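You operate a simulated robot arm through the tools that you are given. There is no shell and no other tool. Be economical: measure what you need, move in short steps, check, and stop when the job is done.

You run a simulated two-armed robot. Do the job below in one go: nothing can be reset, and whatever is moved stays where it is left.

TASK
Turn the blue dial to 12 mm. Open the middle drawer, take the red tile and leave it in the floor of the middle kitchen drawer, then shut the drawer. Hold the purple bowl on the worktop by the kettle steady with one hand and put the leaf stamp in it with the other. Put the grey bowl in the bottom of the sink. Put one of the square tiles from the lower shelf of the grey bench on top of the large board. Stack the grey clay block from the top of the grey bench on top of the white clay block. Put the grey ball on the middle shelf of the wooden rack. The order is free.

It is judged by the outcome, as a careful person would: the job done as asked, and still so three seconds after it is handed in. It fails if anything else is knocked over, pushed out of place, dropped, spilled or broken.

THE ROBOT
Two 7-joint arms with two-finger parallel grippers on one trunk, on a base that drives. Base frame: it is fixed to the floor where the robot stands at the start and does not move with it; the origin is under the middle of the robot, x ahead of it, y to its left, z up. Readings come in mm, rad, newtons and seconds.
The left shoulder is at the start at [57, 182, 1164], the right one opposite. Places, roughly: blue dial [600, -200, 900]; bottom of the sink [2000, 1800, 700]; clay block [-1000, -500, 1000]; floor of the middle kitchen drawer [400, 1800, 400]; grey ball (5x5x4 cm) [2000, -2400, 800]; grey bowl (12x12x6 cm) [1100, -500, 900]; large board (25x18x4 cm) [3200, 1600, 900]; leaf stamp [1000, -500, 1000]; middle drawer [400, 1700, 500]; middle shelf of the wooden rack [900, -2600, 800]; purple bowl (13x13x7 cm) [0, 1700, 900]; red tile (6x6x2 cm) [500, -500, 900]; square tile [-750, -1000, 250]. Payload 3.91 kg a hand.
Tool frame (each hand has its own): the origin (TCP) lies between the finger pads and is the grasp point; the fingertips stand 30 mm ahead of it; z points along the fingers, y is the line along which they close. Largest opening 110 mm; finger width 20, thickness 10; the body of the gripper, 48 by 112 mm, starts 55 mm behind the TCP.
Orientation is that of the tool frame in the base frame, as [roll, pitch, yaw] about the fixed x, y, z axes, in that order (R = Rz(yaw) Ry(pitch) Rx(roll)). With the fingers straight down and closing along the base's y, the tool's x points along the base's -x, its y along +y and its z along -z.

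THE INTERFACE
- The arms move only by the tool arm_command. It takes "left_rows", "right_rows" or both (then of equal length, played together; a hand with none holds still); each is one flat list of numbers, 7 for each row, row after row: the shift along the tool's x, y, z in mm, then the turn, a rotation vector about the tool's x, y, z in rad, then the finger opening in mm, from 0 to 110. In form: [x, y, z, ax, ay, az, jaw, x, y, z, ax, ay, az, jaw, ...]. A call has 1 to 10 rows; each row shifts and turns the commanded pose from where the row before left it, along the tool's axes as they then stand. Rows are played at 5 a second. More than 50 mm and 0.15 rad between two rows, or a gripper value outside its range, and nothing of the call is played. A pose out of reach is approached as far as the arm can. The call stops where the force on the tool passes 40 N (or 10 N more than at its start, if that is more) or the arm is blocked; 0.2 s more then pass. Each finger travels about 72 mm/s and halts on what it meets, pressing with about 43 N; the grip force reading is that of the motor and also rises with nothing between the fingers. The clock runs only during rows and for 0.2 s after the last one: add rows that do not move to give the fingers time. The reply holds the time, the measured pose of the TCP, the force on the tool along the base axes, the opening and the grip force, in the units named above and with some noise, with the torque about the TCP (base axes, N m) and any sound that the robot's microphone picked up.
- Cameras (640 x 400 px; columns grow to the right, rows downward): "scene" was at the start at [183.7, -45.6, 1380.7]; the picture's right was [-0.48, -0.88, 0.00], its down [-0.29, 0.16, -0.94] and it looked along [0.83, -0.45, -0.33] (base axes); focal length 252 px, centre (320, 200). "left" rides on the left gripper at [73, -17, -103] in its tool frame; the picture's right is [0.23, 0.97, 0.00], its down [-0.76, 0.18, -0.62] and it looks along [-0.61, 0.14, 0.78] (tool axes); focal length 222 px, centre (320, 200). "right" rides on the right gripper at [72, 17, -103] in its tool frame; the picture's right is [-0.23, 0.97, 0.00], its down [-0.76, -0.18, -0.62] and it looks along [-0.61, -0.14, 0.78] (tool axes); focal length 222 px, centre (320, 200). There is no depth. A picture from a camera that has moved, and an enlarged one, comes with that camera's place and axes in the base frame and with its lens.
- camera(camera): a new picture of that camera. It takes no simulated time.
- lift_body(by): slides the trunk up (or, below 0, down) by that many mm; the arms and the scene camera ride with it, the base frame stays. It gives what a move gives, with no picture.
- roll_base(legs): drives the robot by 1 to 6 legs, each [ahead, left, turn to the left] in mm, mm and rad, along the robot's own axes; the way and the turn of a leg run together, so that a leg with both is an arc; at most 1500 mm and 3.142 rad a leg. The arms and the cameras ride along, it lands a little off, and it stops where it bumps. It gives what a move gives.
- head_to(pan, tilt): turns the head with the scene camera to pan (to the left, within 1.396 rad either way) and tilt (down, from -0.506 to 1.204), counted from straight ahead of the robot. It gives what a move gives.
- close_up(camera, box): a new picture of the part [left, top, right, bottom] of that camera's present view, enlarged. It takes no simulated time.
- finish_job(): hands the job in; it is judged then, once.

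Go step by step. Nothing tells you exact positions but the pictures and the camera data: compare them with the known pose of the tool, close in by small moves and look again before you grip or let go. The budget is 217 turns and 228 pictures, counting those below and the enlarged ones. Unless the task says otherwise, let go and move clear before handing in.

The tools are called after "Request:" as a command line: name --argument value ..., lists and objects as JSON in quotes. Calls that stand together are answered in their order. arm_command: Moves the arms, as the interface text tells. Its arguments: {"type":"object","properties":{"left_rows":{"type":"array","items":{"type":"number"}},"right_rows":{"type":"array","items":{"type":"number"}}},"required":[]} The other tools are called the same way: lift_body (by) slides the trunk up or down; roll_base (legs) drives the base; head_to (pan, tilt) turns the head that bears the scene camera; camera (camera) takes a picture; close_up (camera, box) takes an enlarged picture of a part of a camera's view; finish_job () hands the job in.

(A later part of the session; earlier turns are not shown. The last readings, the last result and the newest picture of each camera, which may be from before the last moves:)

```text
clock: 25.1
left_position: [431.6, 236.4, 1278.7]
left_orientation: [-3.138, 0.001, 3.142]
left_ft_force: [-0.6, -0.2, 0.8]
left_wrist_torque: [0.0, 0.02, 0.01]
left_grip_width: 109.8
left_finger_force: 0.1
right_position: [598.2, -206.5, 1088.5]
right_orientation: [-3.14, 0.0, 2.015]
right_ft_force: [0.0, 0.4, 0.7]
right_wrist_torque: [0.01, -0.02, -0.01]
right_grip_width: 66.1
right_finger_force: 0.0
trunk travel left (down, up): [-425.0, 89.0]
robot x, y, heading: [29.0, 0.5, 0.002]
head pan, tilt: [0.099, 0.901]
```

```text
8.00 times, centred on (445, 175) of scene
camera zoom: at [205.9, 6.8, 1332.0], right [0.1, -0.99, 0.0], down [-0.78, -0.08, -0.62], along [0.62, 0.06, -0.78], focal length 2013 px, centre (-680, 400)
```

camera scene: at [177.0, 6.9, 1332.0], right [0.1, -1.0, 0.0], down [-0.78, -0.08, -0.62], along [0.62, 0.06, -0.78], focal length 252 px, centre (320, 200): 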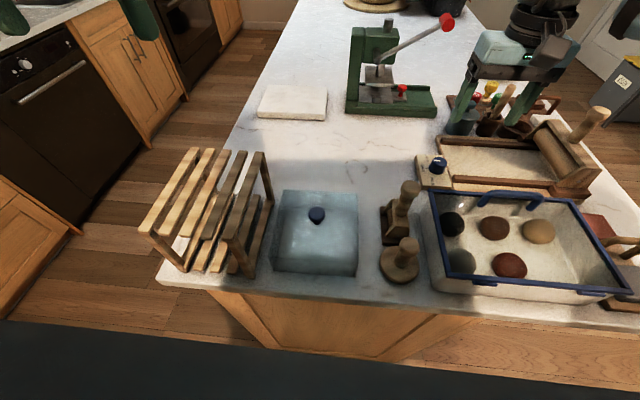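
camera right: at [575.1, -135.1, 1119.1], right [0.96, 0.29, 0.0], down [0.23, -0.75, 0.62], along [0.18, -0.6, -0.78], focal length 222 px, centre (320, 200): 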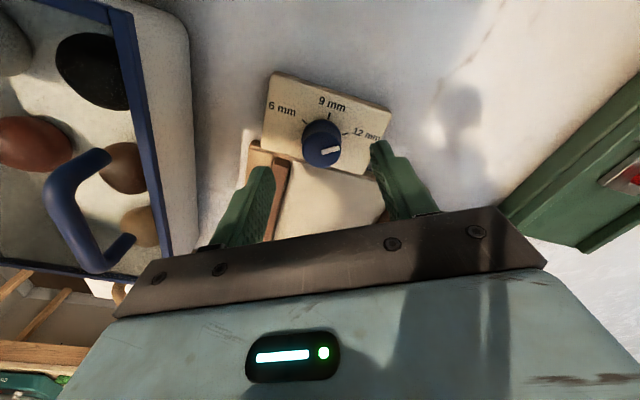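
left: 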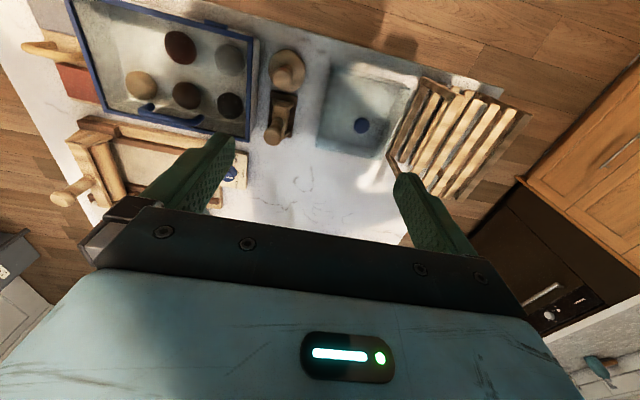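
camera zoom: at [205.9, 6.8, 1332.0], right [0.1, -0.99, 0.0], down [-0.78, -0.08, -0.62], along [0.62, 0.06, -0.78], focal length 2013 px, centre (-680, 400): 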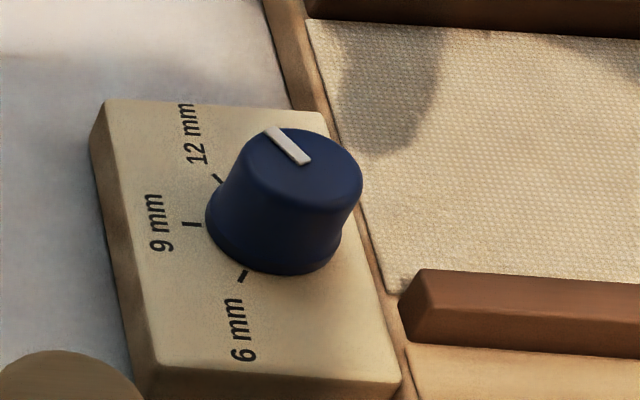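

The pointer now lies along the 12 mm tick (≈60.7°). Dial done. Next I rotate the right hand back and go over the red tile near (506, -476).

Request:
arm_command --right_rows '[0, 0, -5, 0, 0, -0.141, 80, 0, 0, -5, 0, 0, -0.141, 80, 0, 0, -5, 0, 0, -0.141, 80, 0, 0, -5, 0, 0, -0.141, 80, 0, 0, -5, 0, 0, -0.141, 80, 0, 0, -5, 0, 0, -0.141, 80, 0, 0, -5, 0, 0, -0.141, 80, 0, 0, -5, 0, 0, -0.141, 80]'

Request:
arm_command --right_rows '[15, -45, 0, 0, 0, 0, 80, 15, -45, 0, 0, 0, 0, 80, 15, -45, 0, 0, 0, 0, 80, 15, -45, 0, 0, 0, 0, 80, 15, -45, 0, 0, 0, 0, 90, 15, -45, 0, 0, 0, 0, 100]'

Request:
camera --camera "right"

Request:
head_to --pan -0.45 --tilt 0.9

Request:
camera --camera "scene"

```text
clock: 26.9
left_position: [430.9, 236.5, 1279.8]
left_orientation: [-3.141, 0.002, -3.14]
left_ft_force: [0.3, -0.7, 0.5]
left_wrist_torque: [0.01, 0.02, 0.02]
left_grip_width: 110.0
left_finger_force: 0.0
right_position: [595.2, -214.5, 1127.2]
right_orientation: [-3.141, 0.001, -3.135]
right_ft_force: [-1.3, -0.1, 0.7]
right_wrist_torque: [0.0, 0.01, -0.01]
right_grip_width: 79.9
right_finger_force: 0.1
right hand out of reach, approached as far as the arm can: row 6
trunk travel left (down, up): [-425.0, 89.0]
robot x, y, heading: [27.0, -0.9, -0.004]
head pan, tilt: [0.099, 0.901]
```

```text
clock: 28.3
left_position: [430.2, 233.8, 1280.6]
left_orientation: [-3.141, 0.001, -3.14]
left_ft_force: [0.1, 0.2, -0.5]
left_wrist_torque: [-0.04, 0.01, -0.02]
left_grip_width: 109.9
left_finger_force: 0.1
right_position: [505.9, -481.1, 1124.2]
right_orientation: [3.14, 0.001, -3.137]
right_ft_force: [0.1, 0.4, 0.6]
right_wrist_torque: [-0.01, -0.03, 0.01]
right_grip_width: 100.0
right_finger_force: 0.1
trunk travel left (down, up): [-425.0, 89.0]
robot x, y, heading: [30.1, 3.3, -0.005]
head pan, tilt: [0.099, 0.901]
```

```text
191 pictures are left
camera right: at [432.8, -465.0, 1227.6], right [0.22, 0.97, 0.0], down [0.76, -0.18, 0.62], along [0.61, -0.14, -0.78], focal length 222 px, centre (320, 200)
```

right: 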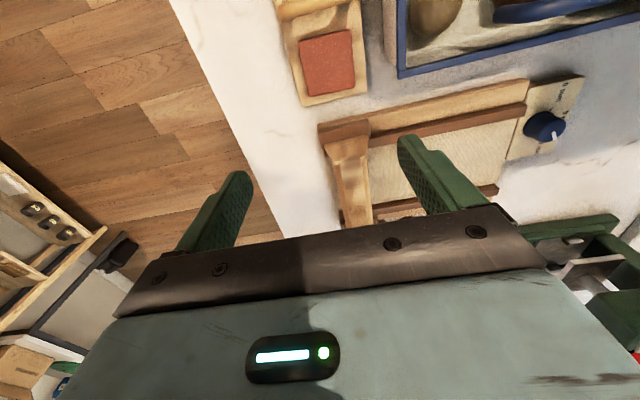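

```text
clock: 29.2
left_position: [431.4, 236.0, 1279.4]
left_orientation: [-3.139, 0.002, -3.141]
left_ft_force: [0.3, 0.1, -0.3]
left_wrist_torque: [-0.03, 0.02, -0.01]
left_grip_width: 110.1
left_finger_force: 0.1
right_position: [506.1, -479.9, 1125.6]
right_orientation: [-3.141, 0.001, -3.14]
right_ft_force: [0.6, -0.5, -0.3]
right_wrist_torque: [0.04, 0.01, 0.04]
right_grip_width: 100.1
right_finger_force: 0.1
trunk travel left (down, up): [-425.0, 89.0]
robot x, y, heading: [28.7, -0.3, -0.003]
head pan, tilt: [-0.45, 0.901]
```

```text
190 pictures are left
camera scene: at [198.8, -33.6, 1332.0], right [-0.43, -0.9, 0.0], down [-0.71, 0.34, -0.62], along [0.56, -0.27, -0.78], focal length 252 px, centre (320, 200)
```

scene: 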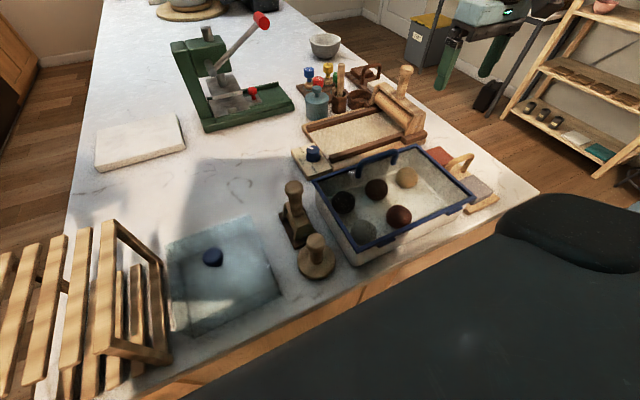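

The red tile is at about (474, -465, 945) on its carrier. I'll go to just above it and look again.

Request:
arm_command --right_rows '[16, 8, 25, 0, 0, 0, 100, 16, 7, 30, 0, 0, 0, 100, 0, 0, 20, 0, 0, 0, 100, 0, 0, 0, 0, 0, 0, 100]'

Request:
camera --camera "right"

Request:
close_up --camera "scene" --box '[400, 80, 560, 220]'

```text
clock: 30.2
left_position: [431.2, 237.4, 1279.2]
left_orientation: [-3.139, 0.001, -3.141]
left_ft_force: [0.8, 0.2, 0.4]
left_wrist_torque: [0.0, 0.0, -0.02]
left_grip_width: 110.2
left_finger_force: 0.1
right_position: [474.4, -465.7, 1052.2]
right_orientation: [-3.141, 0.0, -3.141]
right_ft_force: [0.4, 0.3, 0.4]
right_wrist_torque: [-0.04, 0.05, 0.04]
right_grip_width: 100.2
right_finger_force: 0.1
trunk travel left (down, up): [-425.0, 89.0]
robot x, y, heading: [26.4, 1.7, 0.0]
head pan, tilt: [-0.45, 0.901]
```

```text
189 pictures are left
camera right: at [400.8, -449.0, 1154.4], right [0.23, 0.97, 0.0], down [0.76, -0.18, 0.62], along [0.61, -0.14, -0.78], focal length 222 px, centre (320, 200)
```

right: 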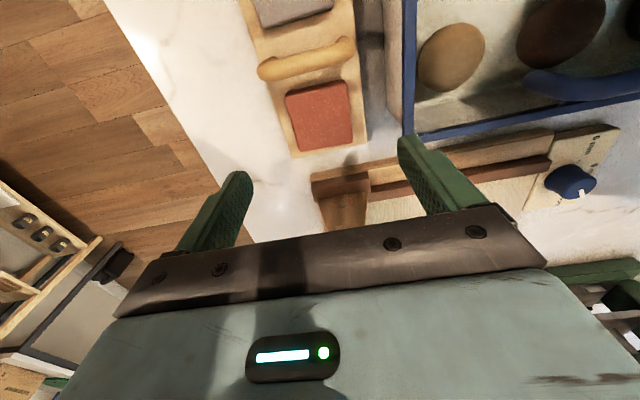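

```text
2.86 times, centred on (480, 150) of scene
camera zoom: at [198.5, -33.5, 1332.1], right [-0.43, -0.9, 0.0], down [-0.71, 0.34, -0.62], along [0.56, -0.27, -0.78], focal length 719 px, centre (-137, 343)
```

zoom: 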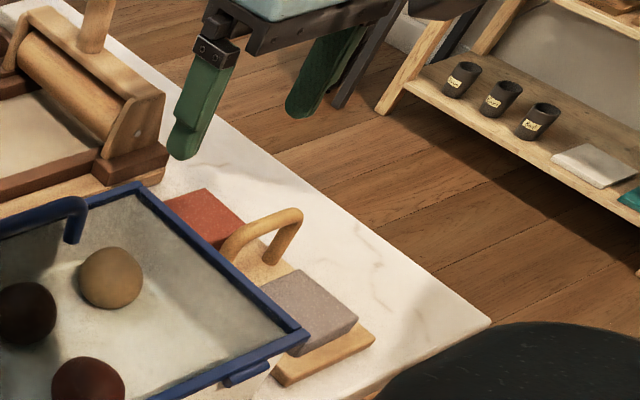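

Tile centre is about (468, -464), top z≈947, and square to the axes. I'll descend around it.

Request:
arm_command --right_rows '[6, 2, 30, 0, 0, 0, 96, 0, 0, 30, 0, 0, 0, 96, 0, 0, 15, 0, 0, 0, 96, 0, 0, 0, 0, 0, 0, 96]'

Request:
camera --camera "right"

Request:
close_up --camera "scene" --box '[400, 80, 560, 220]'

```text
clock: 31.2
left_position: [431.9, 234.6, 1279.5]
left_orientation: [-3.139, 0.002, -3.141]
left_ft_force: [1.3, -0.1, 0.2]
left_wrist_torque: [-0.03, 0.0, -0.06]
left_grip_width: 110.0
left_finger_force: 0.0
right_position: [470.1, -464.4, 977.0]
right_orientation: [3.141, 0.001, -3.139]
right_ft_force: [-0.3, -2.6, -0.6]
right_wrist_torque: [0.0, 0.0, 0.02]
right_grip_width: 95.2
right_finger_force: 0.0
trunk travel left (down, up): [-425.0, 89.0]
robot x, y, heading: [27.7, 0.0, 0.002]
head pan, tilt: [-0.45, 0.901]
```

```text
187 pictures are left
camera right: at [395.9, -447.0, 1079.0], right [0.23, 0.97, 0.0], down [0.76, -0.18, 0.62], along [0.61, -0.14, -0.78], focal length 222 px, centre (320, 200)
```

right: 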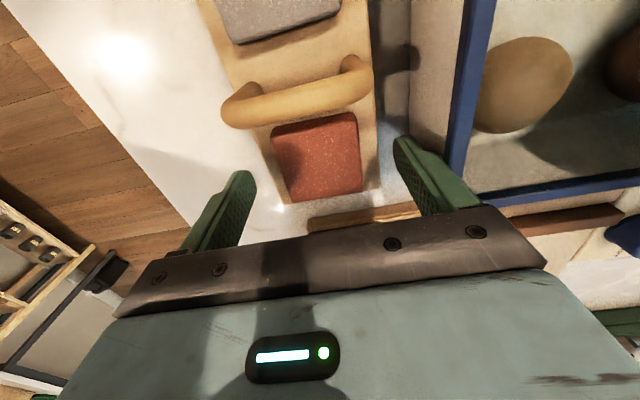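

```text
2.86 times, centred on (480, 150) of scene
camera zoom: at [198.8, -33.8, 1332.0], right [-0.43, -0.9, 0.0], down [-0.71, 0.34, -0.62], along [0.56, -0.27, -0.78], focal length 719 px, centre (-137, 343)
```

zoom: 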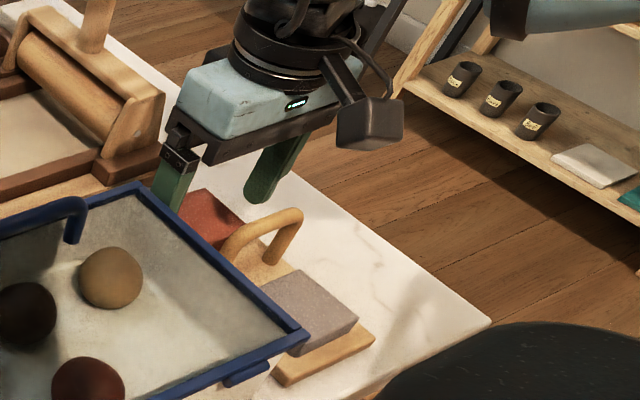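

The left finger is close to the tray, so I'll narrow the opening first, shift 4 mm back and lower, then grip.

Request:
arm_command --right_rows '[0, 0, 0, 0, 0, 0, 82, 4, 0, 0, 0, 0, 0, 82, 0, 0, 13, 0, 0, 0, 82, 0, 0, 0, 0, 0, 0, 65, 0, 0, 0, 0, 0, 0, 50, 0, 0, 0, 0, 0, 0, 45, 0, 0, 0, 0, 0, 0, 45]'

Request:
camera --camera "right"

```text
clock: 32.9
left_position: [431.3, 235.3, 1280.0]
left_orientation: [-3.139, 0.004, -3.139]
left_ft_force: [-0.3, -0.3, 0.1]
left_wrist_torque: [0.01, 0.0, -0.01]
left_grip_width: 110.1
left_finger_force: 0.1
right_position: [464.7, -463.5, 962.8]
right_orientation: [-3.141, 0.0, -3.141]
right_ft_force: [0.2, -0.6, 0.5]
right_wrist_torque: [0.01, -0.04, -0.02]
right_grip_width: 55.6
right_finger_force: 43.1
trunk travel left (down, up): [-425.0, 89.0]
robot x, y, heading: [27.4, 1.3, 0.001]
head pan, tilt: [-0.45, 0.901]
```

```text
185 pictures are left
camera right: at [392.1, -446.7, 1066.7], right [0.23, 0.97, 0.0], down [0.76, -0.18, 0.62], along [0.61, -0.14, -0.78], focal length 222 px, centre (320, 200)
```

right: 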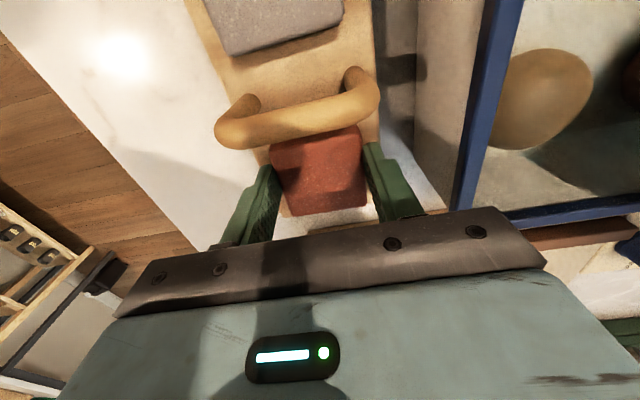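

Gripped at 55.6 mm. Lift it straight up.

Request:
arm_command --right_rows '[0, 0, -15, 0, 0, 0, 45, 0, 0, -30, 0, 0, 0, 45, 0, 0, -40, 0, 0, 0, 45, 0, 0, -40, 0, 0, 0, 45, 0, 0, -40, 0, 0, 0, 45, 0, 0, -40, 0, 0, 0, 45]'

Request:
camera --camera "right"

Request:
head_to --pan 1.3 --tilt 0.5

Request:
camera --camera "scene"

```text
clock: 34.2
left_position: [429.5, 236.7, 1278.9]
left_orientation: [-3.14, 0.0, -3.14]
left_ft_force: [-0.2, 0.8, -1.1]
left_wrist_torque: [-0.03, 0.01, -0.01]
left_grip_width: 110.1
left_finger_force: 0.1
right_position: [465.1, -465.5, 1169.5]
right_orientation: [-3.141, 0.001, -3.139]
right_ft_force: [-0.4, 0.2, -1.1]
right_wrist_torque: [0.0, 0.0, -0.02]
right_grip_width: 55.2
right_finger_force: 42.8
trunk travel left (down, up): [-425.0, 89.0]
robot x, y, heading: [29.0, -0.3, -0.001]
head pan, tilt: [-0.45, 0.901]
```

```text
184 pictures are left
camera right: at [390.8, -448.9, 1272.7], right [0.23, 0.97, 0.0], down [0.76, -0.18, 0.62], along [0.61, -0.14, -0.78], focal length 222 px, centre (320, 200)
```

right: 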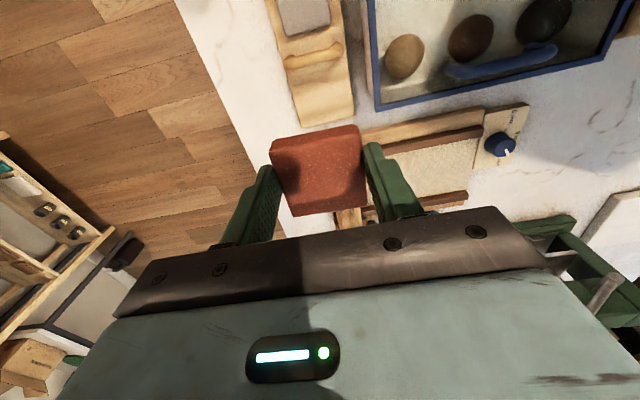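

```text
clock: 36.0
left_position: [431.8, 236.1, 1279.3]
left_orientation: [-3.139, 0.002, -3.14]
left_ft_force: [-0.3, -0.6, -0.5]
left_wrist_torque: [0.0, -0.01, 0.03]
left_grip_width: 109.9
left_finger_force: 0.2
right_position: [466.7, -466.3, 1168.7]
right_orientation: [3.141, 0.0, -3.139]
right_ft_force: [-0.9, 0.0, -0.4]
right_wrist_torque: [0.0, -0.01, -0.01]
right_grip_width: 55.4
right_finger_force: 42.4
trunk travel left (down, up): [-425.0, 89.0]
robot x, y, heading: [28.6, 1.7, 0.005]
head pan, tilt: [1.3, 0.499]
```

```text
183 pictures are left
camera scene: at [155.2, 86.9, 1365.9], right [0.96, -0.27, 0.0], down [-0.13, -0.46, -0.88], along [0.23, 0.85, -0.48], focal length 252 px, centre (320, 200)
```

scene: 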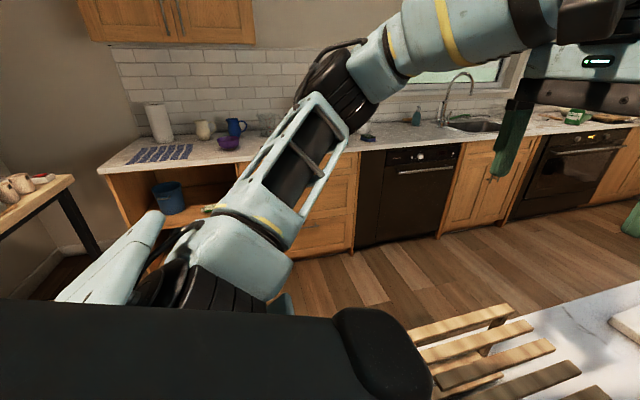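

Red tile is held. Now I drive to the kitchen: back off, turn left, go ahead, then sidestep, and look at the drawers.

Request:
roll_base --legs '[[-200, 0, 0], [0, 0, 1.571], [800, 0, 0], [0, -450, 0]]'

Request:
head_to --pan 0 --tilt 0.6

Request:
camera --camera "scene"

```text
clock: 49.3
left_position: [62.5, 1184.5, 1280.0]
left_orientation: [-3.14, 0.001, -1.583]
left_ft_force: [0.6, -0.2, 0.2]
left_wrist_torque: [0.0, 0.03, 0.02]
left_grip_width: 109.6
left_finger_force: 0.1
right_position: [765.1, 1207.3, 1169.3]
right_orientation: [-3.141, 0.0, -1.584]
right_ft_force: [0.3, 0.1, -0.7]
right_wrist_torque: [-0.01, -0.02, 0.03]
right_grip_width: 55.0
right_finger_force: 42.6
trunk travel left (down, up): [-425.0, 89.0]
robot x, y, heading: [293.9, 776.3, 1.554]
head pan, tilt: [1.3, 0.499]
```

```text
clock: 50.8
left_position: [63.2, 1184.5, 1279.1]
left_orientation: [-3.139, 0.002, -1.584]
left_ft_force: [0.0, -0.9, -1.0]
left_wrist_torque: [0.01, -0.02, 0.01]
left_grip_width: 109.9
left_finger_force: 0.0
right_position: [765.9, 1208.1, 1167.9]
right_orientation: [-3.141, 0.0, -1.583]
right_ft_force: [-1.0, 0.0, -0.9]
right_wrist_torque: [-0.03, -0.03, 0.01]
right_grip_width: 54.9
right_finger_force: 43.0
trunk travel left (down, up): [-425.0, 89.0]
robot x, y, heading: [293.3, 776.1, 1.553]
head pan, tilt: [0.0, 0.6]
```

```text
182 pictures are left
camera scene: at [296.7, 967.1, 1356.8], right [1.0, -0.01, 0.0], down [-0.01, -0.56, -0.83], along [0.01, 0.82, -0.56], focal length 252 px, centre (320, 200)
```

scene: 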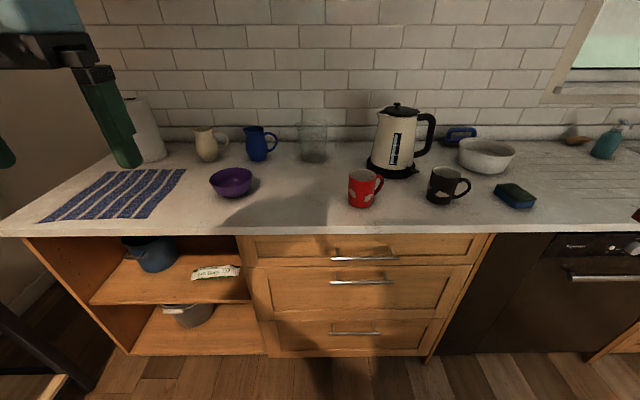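

I see the three drawers; the middle one's bar handle is near (430, 1470, ~690). I'll centre on it, lower the trunk, and rotate the left hand to point forward with the fingers closing vertically.

Request:
roll_base --legs '[[0, -136, 0.017]]'

Request:
lift_body --by -380

Request:
arm_command --left_rows '[0, 0, 0, -0.0863, -0.0863, 0.0863, 110, 0, 0, 0, -0.0863, -0.0863, 0.0863, 110, 0, 0, 0, -0.0863, -0.0863, 0.0863, 110, 0, 0, 0, -0.0863, -0.0863, 0.0863, 110, 0, 0, 0, -0.0863, -0.0863, 0.0863, 110, 0, 0, 0, -0.0863, -0.0863, 0.0863, 110, 0, 0, 0, -0.0863, -0.0863, 0.0863, 110]'

Request:
camera --camera "scene"

```text
clock: 52.6
left_position: [186.8, 1179.6, 1279.3]
left_orientation: [-3.139, 0.002, -1.566]
left_ft_force: [-0.1, 0.3, 0.3]
left_wrist_torque: [-0.01, 0.01, 0.01]
left_grip_width: 110.1
left_finger_force: 0.1
right_position: [889.7, 1214.5, 1169.1]
right_orientation: [3.141, 0.0, -1.565]
right_ft_force: [0.5, -0.2, -0.7]
right_wrist_torque: [-0.03, 0.01, 0.01]
right_grip_width: 55.0
right_finger_force: 43.2
trunk travel left (down, up): [-425.0, 89.0]
robot x, y, heading: [427.8, 778.4, 1.579]
head pan, tilt: [0.0, 0.6]
```

```text
clock: 56.3
left_position: [188.1, 1231.4, 852.9]
left_orientation: [-3.138, -0.121, -1.566]
left_ft_force: [0.6, -0.5, -0.1]
left_wrist_torque: [0.04, -0.03, -0.03]
left_grip_width: 109.9
left_finger_force: 0.2
right_position: [888.5, 1215.9, 789.3]
right_orientation: [3.141, 0.001, -1.566]
right_ft_force: [0.1, 0.4, -1.2]
right_wrist_torque: [-0.04, 0.01, 0.01]
right_grip_width: 54.9
right_finger_force: 42.9
trunk travel left (down, up): [-45.0, 469.0]
robot x, y, heading: [422.3, 776.1, 1.571]
head pan, tilt: [0.0, 0.6]
```

```text
clock: 57.9
left_position: [198.5, 1242.9, 807.8]
left_orientation: [2.452, 0.256, -2.322]
left_ft_force: [0.8, 0.1, 0.2]
left_wrist_torque: [0.01, -0.03, 0.0]
left_grip_width: 109.9
left_finger_force: 0.0
left hand out of reach, approached as far as the arm can: row 1, 2, 3, 4, 5, 6
right_position: [890.0, 1215.0, 789.6]
right_orientation: [-3.141, 0.0, -1.566]
right_ft_force: [0.4, -0.3, -0.4]
right_wrist_torque: [-0.02, 0.0, 0.0]
right_grip_width: 55.0
right_finger_force: 42.7
trunk travel left (down, up): [-45.0, 469.0]
robot x, y, heading: [423.2, 774.6, 1.576]
head pan, tilt: [0.0, 0.6]
```

```text
181 pictures are left
camera scene: at [416.3, 1103.0, 940.2], right [1.0, 0.09, 0.0], down [0.05, -0.56, -0.83], along [-0.08, 0.83, -0.56], focal length 252 px, centre (320, 200)
```

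scene: 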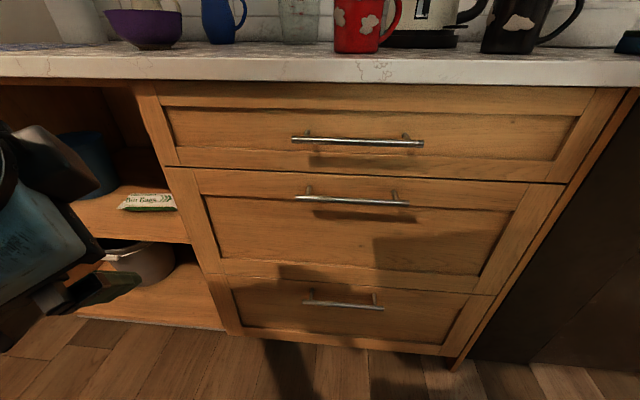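

Two views put the middle handle bar at about (440, 1483, 683). I'll finish the left hand's rotation.

Request:
arm_command --left_rows '[0, 0, 0, -0.0863, -0.0863, 0.0863, 80, 0, 0, 0, -0.0863, -0.0863, 0.0863, 80, 0, 0, 0, -0.0863, -0.0863, 0.0863, 80, 0, 0, 0, -0.0863, -0.0863, 0.0863, 80, 0, 0, 0, -0.0863, -0.0863, 0.0863, 80, 0, 0, 0, -0.0863, -0.0863, 0.0863, 80, 0, 0, 0, -0.0863, -0.0863, 0.0863, 80, 0, 0, 0, 0, 0, 0, 80]'

Request:
camera --camera "left"

```text
clock: 59.7
left_position: [251.4, 1332.2, 858.6]
left_orientation: [1.687, 0.009, -3.13]
left_ft_force: [-0.3, -0.2, -0.1]
left_wrist_torque: [0.03, -0.01, 0.01]
left_grip_width: 80.1
left_finger_force: 0.1
left hand out of reach, approached as far as the arm can: row 2, 3, 4, 5, 6, 7
right_position: [888.8, 1216.1, 789.5]
right_orientation: [3.141, 0.0, -1.565]
right_ft_force: [0.0, 1.2, -0.2]
right_wrist_torque: [-0.02, 0.04, 0.02]
right_grip_width: 55.0
right_finger_force: 42.9
trunk travel left (down, up): [-45.0, 469.0]
robot x, y, heading: [424.2, 780.0, 1.579]
head pan, tilt: [0.0, 0.6]
```

```text
180 pictures are left
camera left: at [178.9, 1227.4, 853.3], right [-0.24, 0.11, 0.97], down [0.77, -0.59, 0.26], along [0.6, 0.8, 0.06], focal length 222 px, centre (320, 200)
```

left: 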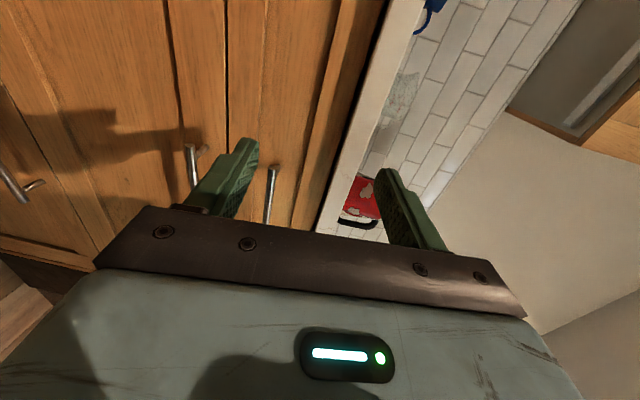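

The hand is pointing forward but slightly pushed by reach limits. I'll move it toward the handle: right and down, staying 100 mm short.

Request:
arm_command --left_rows '[-28, -29, 3, 0, 0, 0, 80, -28, -29, 3, 0, 0, 0, 80, -28, -29, 3, 0, 0, 0, 80, -28, -29, 3, 0, 0, 0, 80, -28, -29, 3, 0, 0, 0, 80, -28, -30, 3, 0, 0, 0, 80, 0, 0, 0, 0, 0, 0, 80]'

Request:
camera --camera "left"

Request:
camera --camera "scene"

```text
clock: 61.3
left_position: [421.1, 1330.6, 684.0]
left_orientation: [1.692, 0.004, -3.134]
left_ft_force: [0.4, 0.7, 0.5]
left_wrist_torque: [-0.03, -0.03, 0.0]
left_grip_width: 79.9
left_finger_force: 0.1
right_position: [889.4, 1214.7, 789.8]
right_orientation: [3.141, -0.001, -1.566]
right_ft_force: [-0.2, 1.0, -1.3]
right_wrist_torque: [-0.03, -0.04, -0.04]
right_grip_width: 55.1
right_finger_force: 43.0
trunk travel left (down, up): [-45.0, 469.0]
robot x, y, heading: [424.9, 777.3, 1.569]
head pan, tilt: [0.0, 0.6]
```

```text
179 pictures are left
camera left: at [347.7, 1226.1, 679.2], right [-0.23, 0.11, 0.97], down [0.77, -0.59, 0.25], along [0.6, 0.8, 0.05], focal length 222 px, centre (320, 200)
```

left: 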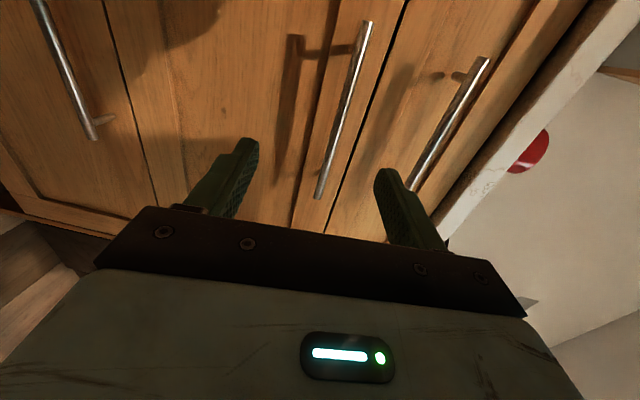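

```text
178 pictures are left
camera scene: at [424.4, 1103.1, 939.5], right [1.0, 0.0, 0.0], down [0.0, -0.56, -0.83], along [0.0, 0.83, -0.56], focal length 252 px, centre (320, 200)
```

scene: 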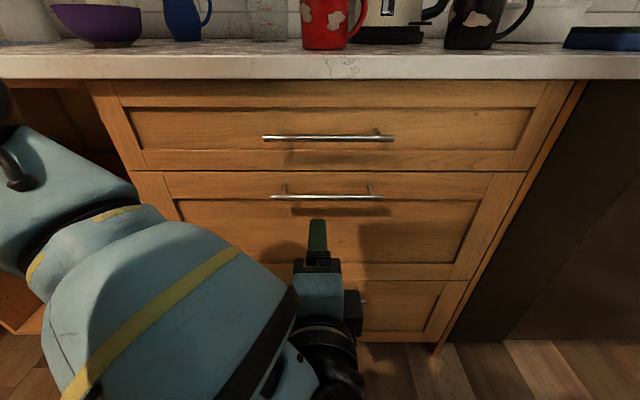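

The handle bar runs x 336–538 at y≈1483, z≈690. I'll advance in two steps and check.

Request:
arm_command --left_rows '[-5, 8, 45, 0, 0, 0, 70, -5, 8, 45, 0, 0, 0, 60, 0, 0, 0, 0, 0, 0, 60]'

Request:
camera --camera "left"

Request:
close_up --camera "scene" --box '[240, 120, 440, 280]'

```text
clock: 62.1
left_position: [429.5, 1422.8, 689.1]
left_orientation: [1.691, 0.006, -3.135]
left_ft_force: [0.4, -0.1, 0.5]
left_wrist_torque: [-0.01, -0.01, 0.04]
left_grip_width: 60.2
left_finger_force: 0.2
right_position: [888.7, 1214.8, 789.2]
right_orientation: [-3.14, 0.001, -1.565]
right_ft_force: [0.0, -0.2, -0.5]
right_wrist_torque: [0.02, -0.02, 0.01]
right_grip_width: 54.9
right_finger_force: 42.6
trunk travel left (down, up): [-45.0, 469.0]
robot x, y, heading: [422.5, 778.8, 1.575]
head pan, tilt: [0.0, 0.6]
```

```text
177 pictures are left
camera left: at [356.4, 1317.4, 683.5], right [-0.23, 0.12, 0.97], down [0.77, -0.59, 0.26], along [0.6, 0.8, 0.05], focal length 222 px, centre (320, 200)
```

left: 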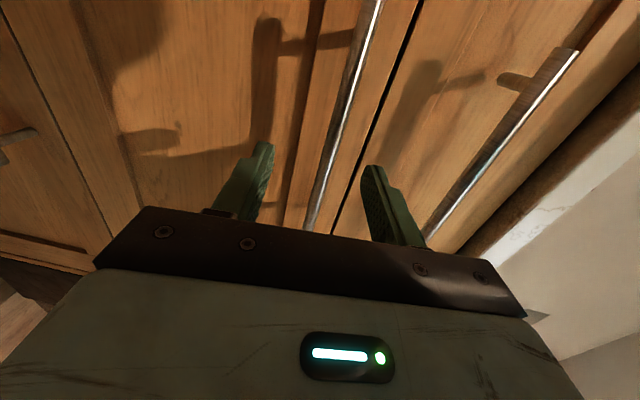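

```text
2.50 times, centred on (340, 200) of scene
camera zoom: at [424.4, 1103.1, 939.5], right [1.0, 0.0, 0.0], down [0.0, -0.56, -0.83], along [0.0, 0.83, -0.56], focal length 629 px, centre (270, 200)
```

zoom: 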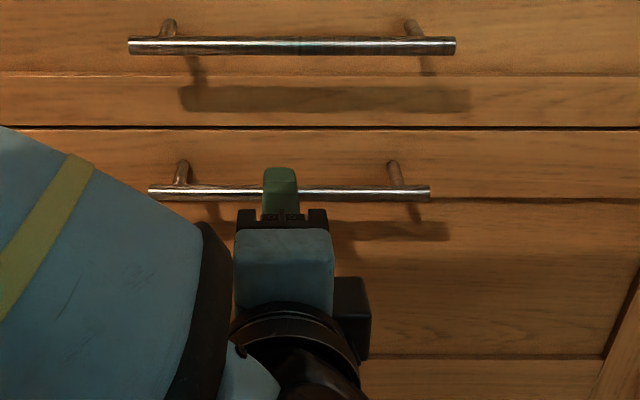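

The bar lies between the open fingers. Advance to it and close.

Request:
arm_command --left_rows '[0, 4, 25, 0, 0, 0, 60, 0, 3, 20, 0, 0, 0, 60, 0, 0, 0, 0, 0, 0, 40, 0, 0, 0, 0, 0, 0, 15, 0, 0, 0, 0, 0, 0, 0, 0, 0, 0, 0, 0, 0, 0]'

Request:
camera --camera "left"

```text
clock: 63.5
left_position: [428.0, 1468.2, 692.2]
left_orientation: [1.689, 0.005, -3.133]
left_ft_force: [0.7, 0.3, 7.9]
left_wrist_torque: [0.08, 0.42, -0.01]
left_grip_width: 11.9
left_finger_force: 45.2
right_position: [889.0, 1214.7, 790.4]
right_orientation: [3.141, 0.002, -1.566]
right_ft_force: [1.1, 0.5, -1.0]
right_wrist_torque: [-0.03, -0.03, -0.01]
right_grip_width: 54.8
right_finger_force: 43.7
trunk travel left (down, up): [-45.0, 469.0]
robot x, y, heading: [425.1, 775.1, 1.573]
head pan, tilt: [0.0, 0.6]
```

```text
175 pictures are left
camera left: at [356.1, 1363.4, 686.1], right [-0.23, 0.11, 0.97], down [0.77, -0.59, 0.25], along [0.6, 0.8, 0.05], focal length 222 px, centre (320, 200)
```

left: 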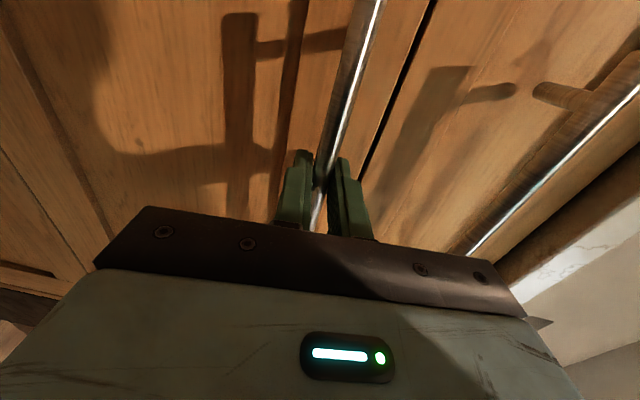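

The bar is gripped (12 mm). Pull the drawer open with the arm first, 150 mm.

Request:
arm_command --left_rows '[0, -3, -25, 0, 0, 0, 0, 0, -3, -25, 0, 0, 0, 0, 0, -3.6, -30, 0, 0, 0, 0, 0, -3.6, -30, 0, 0, 0, 0, 0, -4, -32, 0, 0, 0, 0, 0, -1, -8, 0, 0, 0, 0]'

Request:
camera --camera "scene"

```text
clock: 64.9
left_position: [429.1, 1315.2, 692.2]
left_orientation: [1.689, 0.006, -3.131]
left_ft_force: [-16.8, 1.6, 17.0]
left_wrist_torque: [0.13, 0.54, -0.04]
left_grip_width: 11.6
left_finger_force: 45.0
right_position: [888.6, 1215.3, 790.9]
right_orientation: [-3.14, 0.001, -1.566]
right_ft_force: [0.1, -0.6, -0.5]
right_wrist_torque: [0.01, 0.02, 0.01]
right_grip_width: 54.6
right_finger_force: 43.2
trunk travel left (down, up): [-45.0, 469.0]
robot x, y, heading: [425.9, 775.6, 1.572]
head pan, tilt: [0.0, 0.6]
```

```text
174 pictures are left
camera scene: at [423.3, 1102.3, 939.8], right [1.0, 0.0, 0.0], down [0.0, -0.56, -0.83], along [0.0, 0.83, -0.56], focal length 252 px, centre (320, 200)
```

scene: 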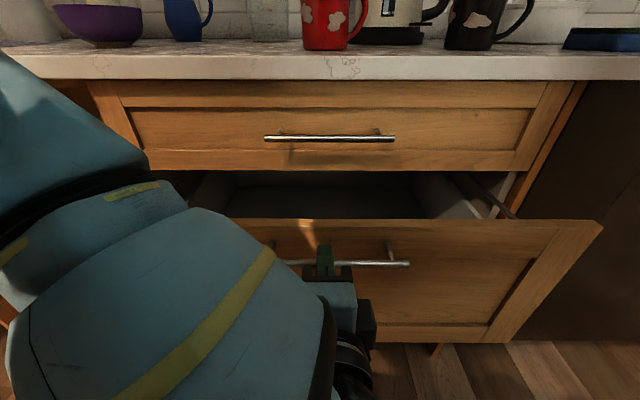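

Drawer is opening smoothly. Roll the base back 130 mm to open it wider.

Request:
roll_base --legs '[[-130, 0, 0]]'

Request:
camera --camera "scene"

Request:
camera --camera "left"

```text
clock: 66.1
left_position: [428.4, 1186.1, 691.5]
left_orientation: [1.686, 0.005, -3.128]
left_ft_force: [-20.0, 0.6, 18.0]
left_wrist_torque: [0.12, 0.36, -0.09]
left_grip_width: 11.5
left_finger_force: 44.7
right_position: [887.2, 1086.6, 789.2]
right_orientation: [-3.141, 0.002, -1.564]
right_ft_force: [-0.3, -0.2, -1.1]
right_wrist_torque: [0.04, 0.02, -0.05]
right_grip_width: 54.9
right_finger_force: 42.8
trunk travel left (down, up): [-45.0, 469.0]
robot x, y, heading: [426.1, 650.3, 1.576]
head pan, tilt: [0.0, 0.6]
```

```text
173 pictures are left
camera scene: at [423.5, 973.4, 939.9], right [1.0, 0.0, 0.0], down [0.0, -0.56, -0.83], along [0.0, 0.83, -0.56], focal length 252 px, centre (320, 200)
```

scene: 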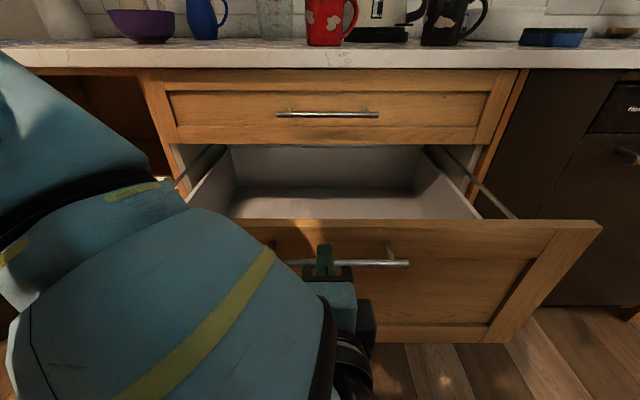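

```text
172 pictures are left
camera left: at [356.4, 1081.4, 685.7], right [-0.23, 0.11, 0.97], down [0.77, -0.59, 0.25], along [0.6, 0.8, 0.05], focal length 222 px, centre (320, 200)
```

left: 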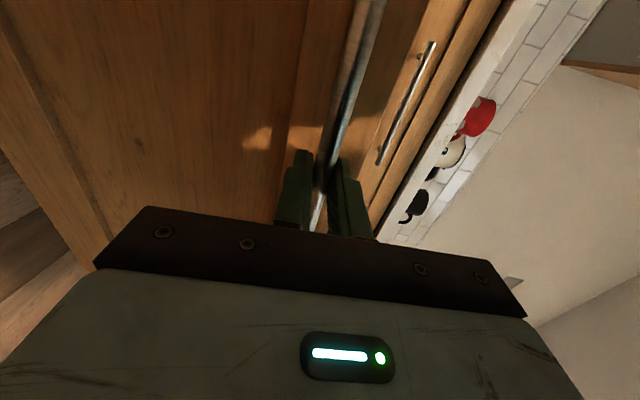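

The drawer is open about 280 mm and the left hand holds it steady. Now raise the right hand with the tile and bring it over the drawer.

Request:
arm_command --right_rows '[0, 0, -50, 0, 0, 0, 45, -10, 10, -20, 0, 0, 0, 45, -29, 39, 0, 0, 0, 0, 45, -29, 39, 0, 0, 0, 0, 45, -29, 39, 0, 0, 0, 0, 45, -29, 39, 0, 0, 0, 0, 45, -29, 39, 0, 0, 0, 0, 45, -29, 39, 0, 0, 0, 0, 45, -29, 39, 0, 0, 0, 0, 45, -29, 39, 0, 0, 0, 0, 45]'

Request:
camera --camera "right"

Request:
camera --camera "scene"

```text
clock: 68.3
left_position: [428.0, 1186.8, 692.1]
left_orientation: [1.686, 0.005, -3.13]
left_ft_force: [-12.1, 1.6, 10.7]
left_wrist_torque: [0.11, 0.35, -0.53]
left_grip_width: 12.0
left_finger_force: 45.2
right_position: [632.7, 1264.5, 835.9]
right_orientation: [-3.138, 0.002, -1.564]
right_ft_force: [-0.8, 0.4, -1.8]
right_wrist_torque: [-0.03, -0.02, 0.01]
right_grip_width: 54.8
right_finger_force: 43.3
right hand out of reach, approached as far as the arm can: row 8, 9, 10
trunk travel left (down, up): [-45.0, 469.0]
robot x, y, heading: [424.7, 646.5, 1.57]
head pan, tilt: [0.0, 0.6]
```

```text
171 pictures are left
camera right: at [614.4, 1191.7, 938.0], right [-0.97, 0.22, 0.0], down [0.17, 0.76, 0.62], along [0.14, 0.61, -0.78], focal length 222 px, centre (320, 200)
```

right: 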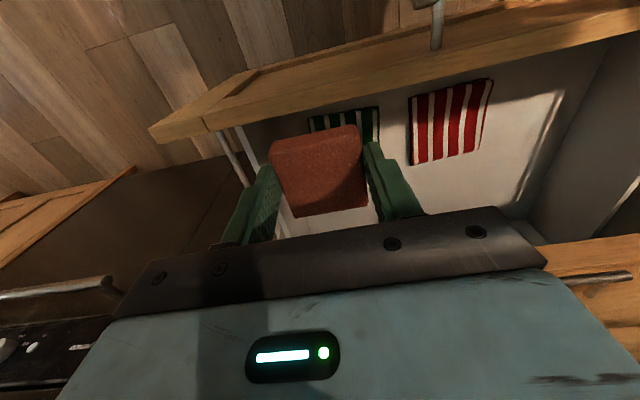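

```text
170 pictures are left
camera scene: at [423.9, 974.0, 939.7], right [1.0, 0.0, 0.0], down [0.0, -0.56, -0.83], along [0.0, 0.83, -0.56], focal length 252 px, centre (320, 200)
```

scene: 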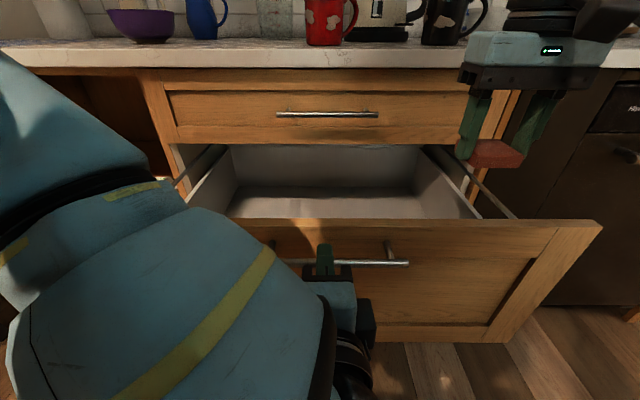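

The drawer holds two folded cloths, with bare floor between them around x≈508. I'll lower a little and move the tile over that gap.

Request:
arm_command --right_rows '[0, 20, 20, 0, 0, 0, 45, -8, 35, 15, 0, 0, 0, 45, -15, 35, 10, 0, 0, 0, 45, -20, 35, 0, 0, 0, 0, 45, -18, 0, 0, 0, 0, 0, 45, 0, 0, 0, 0, 0, 0, 45]'

Request:
camera --camera "right"

Request:
camera --camera "scene"

```text
clock: 69.7
left_position: [428.2, 1187.9, 690.3]
left_orientation: [1.686, 0.006, -3.128]
left_ft_force: [-11.5, 0.9, 12.5]
left_wrist_torque: [0.05, 0.5, 0.15]
left_grip_width: 11.6
left_finger_force: 45.1
right_position: [620.3, 1273.4, 790.5]
right_orientation: [3.141, 0.001, -1.564]
right_ft_force: [0.2, 0.3, -1.3]
right_wrist_torque: [-0.01, -0.03, -0.04]
right_grip_width: 55.1
right_finger_force: 43.0
right hand out of reach, approached as far as the arm can: row 1, 2, 3, 4, 5
trunk travel left (down, up): [-45.0, 469.0]
robot x, y, heading: [422.1, 648.4, 1.579]
head pan, tilt: [0.0, 0.6]
```

```text
169 pictures are left
camera right: at [602.1, 1200.9, 892.7], right [-0.98, 0.22, 0.0], down [0.17, 0.76, 0.62], along [0.14, 0.61, -0.78], focal length 222 px, centre (320, 200)
```

right: 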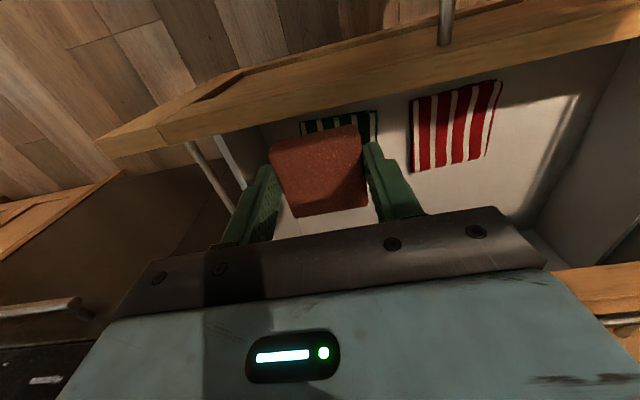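

```text
168 pictures are left
camera scene: at [424.0, 973.8, 939.7], right [1.0, 0.0, 0.0], down [0.0, -0.56, -0.83], along [0.0, 0.83, -0.56], focal length 252 px, centre (320, 200)
```

scene: 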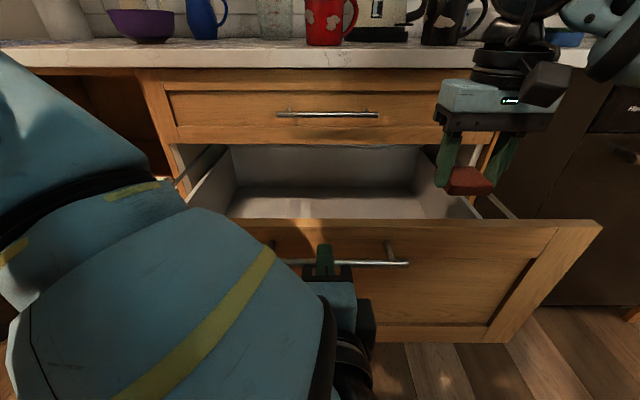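

The right hand seems at its forward limit. I'll try moving purely sideways with a slight pull-back to see if x can go left.

Request:
arm_command --right_rows '[5, 25, 5, 0, 0, 0, 45, 0, 25, 5, 0, 0, 0, 45, 0, 25, 5, 0, 0, 0, 45, 0, 25, 5, 0, 0, 0, 45, 0, 10, 0, 0, 0, 0, 45]'

```text
clock: 70.9
left_position: [428.2, 1186.9, 691.5]
left_orientation: [1.685, 0.005, -3.129]
left_ft_force: [-11.2, 1.1, 12.7]
left_wrist_torque: [0.05, 0.46, 0.06]
left_grip_width: 11.6
left_finger_force: 45.1
right_position: [614.0, 1270.2, 784.9]
right_orientation: [-3.141, 0.0, -1.564]
right_ft_force: [0.1, 0.0, -1.7]
right_wrist_torque: [0.0, 0.0, 0.02]
right_grip_width: 55.0
right_finger_force: 42.8
right hand out of reach, approached as far as the arm can: row 1, 2, 3, 4, 5
trunk travel left (down, up): [-45.0, 469.0]
robot x, y, heading: [424.2, 647.6, 1.578]
head pan, tilt: [0.0, 0.6]
```

It's a radius limit, so I'll pull the drawer a further 60 mm toward me with the left hand to make room.

Request:
arm_command --left_rows '[0, -2.3, -19, 0, 0, 0, 0, 0, -2.3, -19, 0, 0, 0, 0, 0, -2.4, -20, 0, 0, 0, 0, 0, 0, 0, 0, 0, 0, 0]' --right_rows '[10, 20, 0, 0, 0, 0, 45, 3, 30, 0, 0, 0, 0, 45, 0, 30, 0, 0, 0, 0, 45, 0, 25, 0, 0, 0, 0, 45]'

Request:
camera --camera "scene"

Request:
camera --camera "right"

```text
clock: 71.7
left_position: [427.9, 1152.5, 691.4]
left_orientation: [1.674, 0.022, -3.108]
left_ft_force: [9.0, 1.8, 9.2]
left_wrist_torque: [0.05, 0.78, -1.46]
left_grip_width: 11.8
left_finger_force: 44.8
right_position: [613.4, 1265.0, 782.2]
right_orientation: [3.138, 0.002, -1.568]
right_ft_force: [-0.1, -0.7, -1.7]
right_wrist_torque: [-0.01, -0.02, 0.01]
right_grip_width: 55.0
right_finger_force: 43.6
right hand out of reach, approached as far as the arm can: row 1, 2, 3
trunk travel left (down, up): [-45.0, 469.0]
robot x, y, heading: [427.3, 648.0, 1.566]
head pan, tilt: [0.0, 0.6]
stopped in row 3 (left hand): the force on the tool passed its limit at 46 N (the readings are from after the stop); the commanded pose is now the measured one
```

```text
167 pictures are left
camera scene: at [427.3, 974.2, 939.5], right [1.0, 0.0, 0.0], down [0.0, -0.56, -0.83], along [0.0, 0.83, -0.56], focal length 252 px, centre (320, 200)
```

scene: 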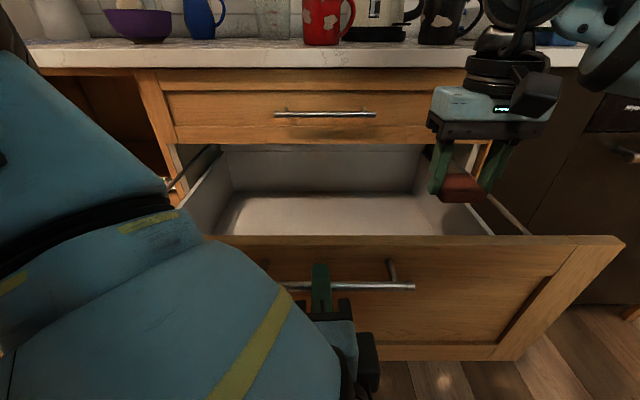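

```text
166 pictures are left
camera right: at [596.1, 1192.7, 885.5], right [-0.97, 0.22, 0.0], down [0.18, 0.76, 0.62], along [0.14, 0.61, -0.78], focal length 222 px, centre (320, 200)
```

right: 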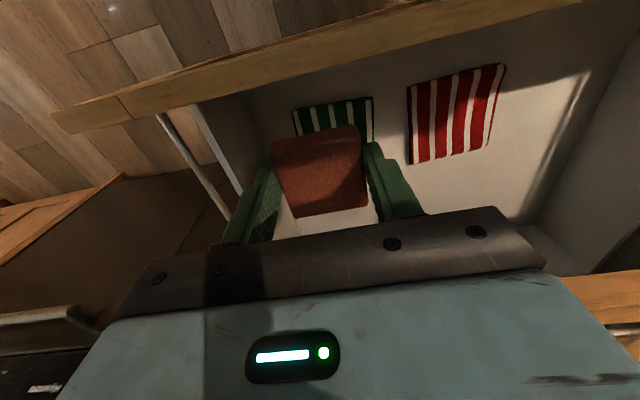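

The drawer reached its stop at ~316 mm. The right hand can't come further left, so I'll let go of the handle, pull the left hand back, and shift the base left instead.

Request:
arm_command --left_rows '[0, 0, 0, 0, 0, 0, 30, 0, 0, 0, 0, 0, 0, 60, 0, -3, -25, 0, 0, 0, 60, 0, -4, -30, 0, 0, 0, 60, 0, -4, -30, 0, 0, 0, 60]'

Request:
camera --camera "left"

```text
clock: 73.1
left_position: [416.1, 1140.9, 672.5]
left_orientation: [1.669, 0.03, -3.029]
left_ft_force: [-0.8, 0.1, -0.4]
left_wrist_torque: [0.01, -0.03, -0.01]
left_grip_width: 59.9
left_finger_force: 0.0
left hand out of reach, approached as far as the arm can: row 3, 4, 5
right_position: [612.7, 1266.9, 782.4]
right_orientation: [-3.141, 0.002, -1.568]
right_ft_force: [0.4, 0.1, -2.0]
right_wrist_torque: [0.0, -0.01, -0.01]
right_grip_width: 55.2
right_finger_force: 42.6
trunk travel left (down, up): [-45.0, 469.0]
robot x, y, heading: [423.2, 652.7, 1.575]
head pan, tilt: [0.0, 0.6]
stopped in row 5 (left hand): the arm was blocked; the commanded pose is now the measured one
```

```text
165 pictures are left
camera left: at [355.0, 1029.7, 663.7], right [-0.27, 0.07, 0.96], down [0.82, -0.51, 0.26], along [0.51, 0.86, 0.08], focal length 222 px, centre (320, 200)
```

left: 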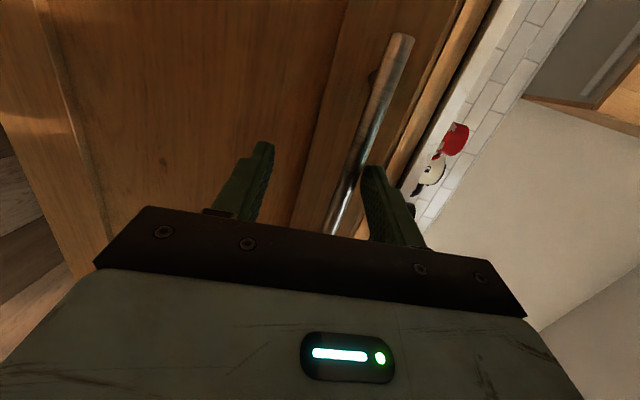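

Left hand is blocked near its inner limit but free of the bar. I'll raise the right hand slightly, then roll back 60 mm and left 106 mm.

Request:
arm_command --right_rows '[0, 0, -20, 0, 0, 0, 45, 0, 0, -15, 0, 0, 0, 45]'

Request:
roll_base --legs '[[-60, 0, 0], [0, 106, 0]]'

Request:
arm_command --left_rows '[40, 0, 0, 0, 0, 0, 60, 40, 0, 0, 0, 0, 0, 60, 40, 0, 0, 0, 0, 0, 60, 40, 0, 0, 0, 0, 0, 60]'

Request:
camera --camera "scene"

```text
clock: 73.7
left_position: [415.4, 1140.6, 673.9]
left_orientation: [1.667, 0.033, -3.027]
left_ft_force: [0.2, 0.2, 0.0]
left_wrist_torque: [0.01, 0.0, -0.03]
left_grip_width: 59.9
left_finger_force: 0.0
right_position: [620.1, 1267.2, 800.1]
right_orientation: [-3.141, 0.002, -1.567]
right_ft_force: [-1.1, 0.7, -0.3]
right_wrist_torque: [-0.02, 0.02, 0.02]
right_grip_width: 54.8
right_finger_force: 43.1
right hand out of reach, approached as far as the arm can: row 1, 2
trunk travel left (down, up): [-45.0, 469.0]
robot x, y, heading: [427.2, 646.5, 1.571]
head pan, tilt: [0.0, 0.6]
```

```text
clock: 75.9
left_position: [308.9, 1081.0, 672.9]
left_orientation: [1.671, 0.03, -3.029]
left_ft_force: [0.1, -1.0, 0.0]
left_wrist_torque: [0.02, 0.0, 0.01]
left_grip_width: 59.9
left_finger_force: 0.0
right_position: [514.2, 1205.2, 800.0]
right_orientation: [-3.141, 0.001, -1.567]
right_ft_force: [0.5, -0.1, -0.1]
right_wrist_torque: [-0.02, -0.01, -0.01]
right_grip_width: 55.0
right_finger_force: 43.2
trunk travel left (down, up): [-45.0, 469.0]
robot x, y, heading: [318.0, 588.1, 1.568]
head pan, tilt: [0.0, 0.6]
```

```text
clock: 76.9
left_position: [184.3, 1108.0, 641.7]
left_orientation: [1.67, 0.032, -3.03]
left_ft_force: [-0.1, -0.3, -0.7]
left_wrist_torque: [0.0, -0.04, 0.01]
left_grip_width: 59.9
left_finger_force: 0.0
left hand out of reach, approached as far as the arm can: row 1, 2, 3, 4
right_position: [513.5, 1205.1, 800.2]
right_orientation: [-3.141, 0.002, -1.566]
right_ft_force: [-0.5, 0.1, -1.5]
right_wrist_torque: [-0.02, -0.01, -0.03]
right_grip_width: 55.0
right_finger_force: 42.4
trunk travel left (down, up): [-45.0, 469.0]
robot x, y, heading: [318.3, 589.7, 1.57]
head pan, tilt: [0.0, 0.6]
```

```text
164 pictures are left
camera scene: at [319.1, 913.6, 939.5], right [1.0, 0.0, 0.0], down [0.0, -0.57, -0.82], along [0.0, 0.82, -0.57], focal length 252 px, centre (320, 200)
```

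scene: 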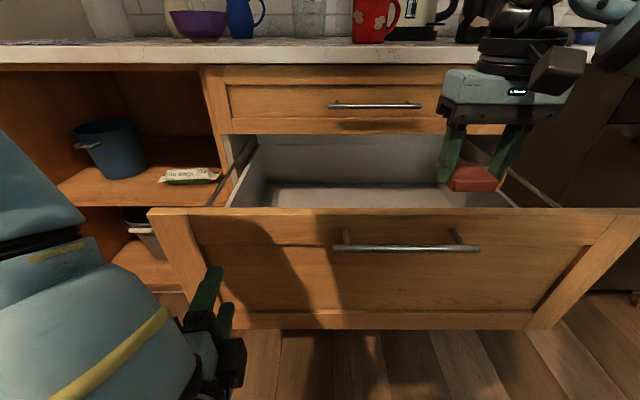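

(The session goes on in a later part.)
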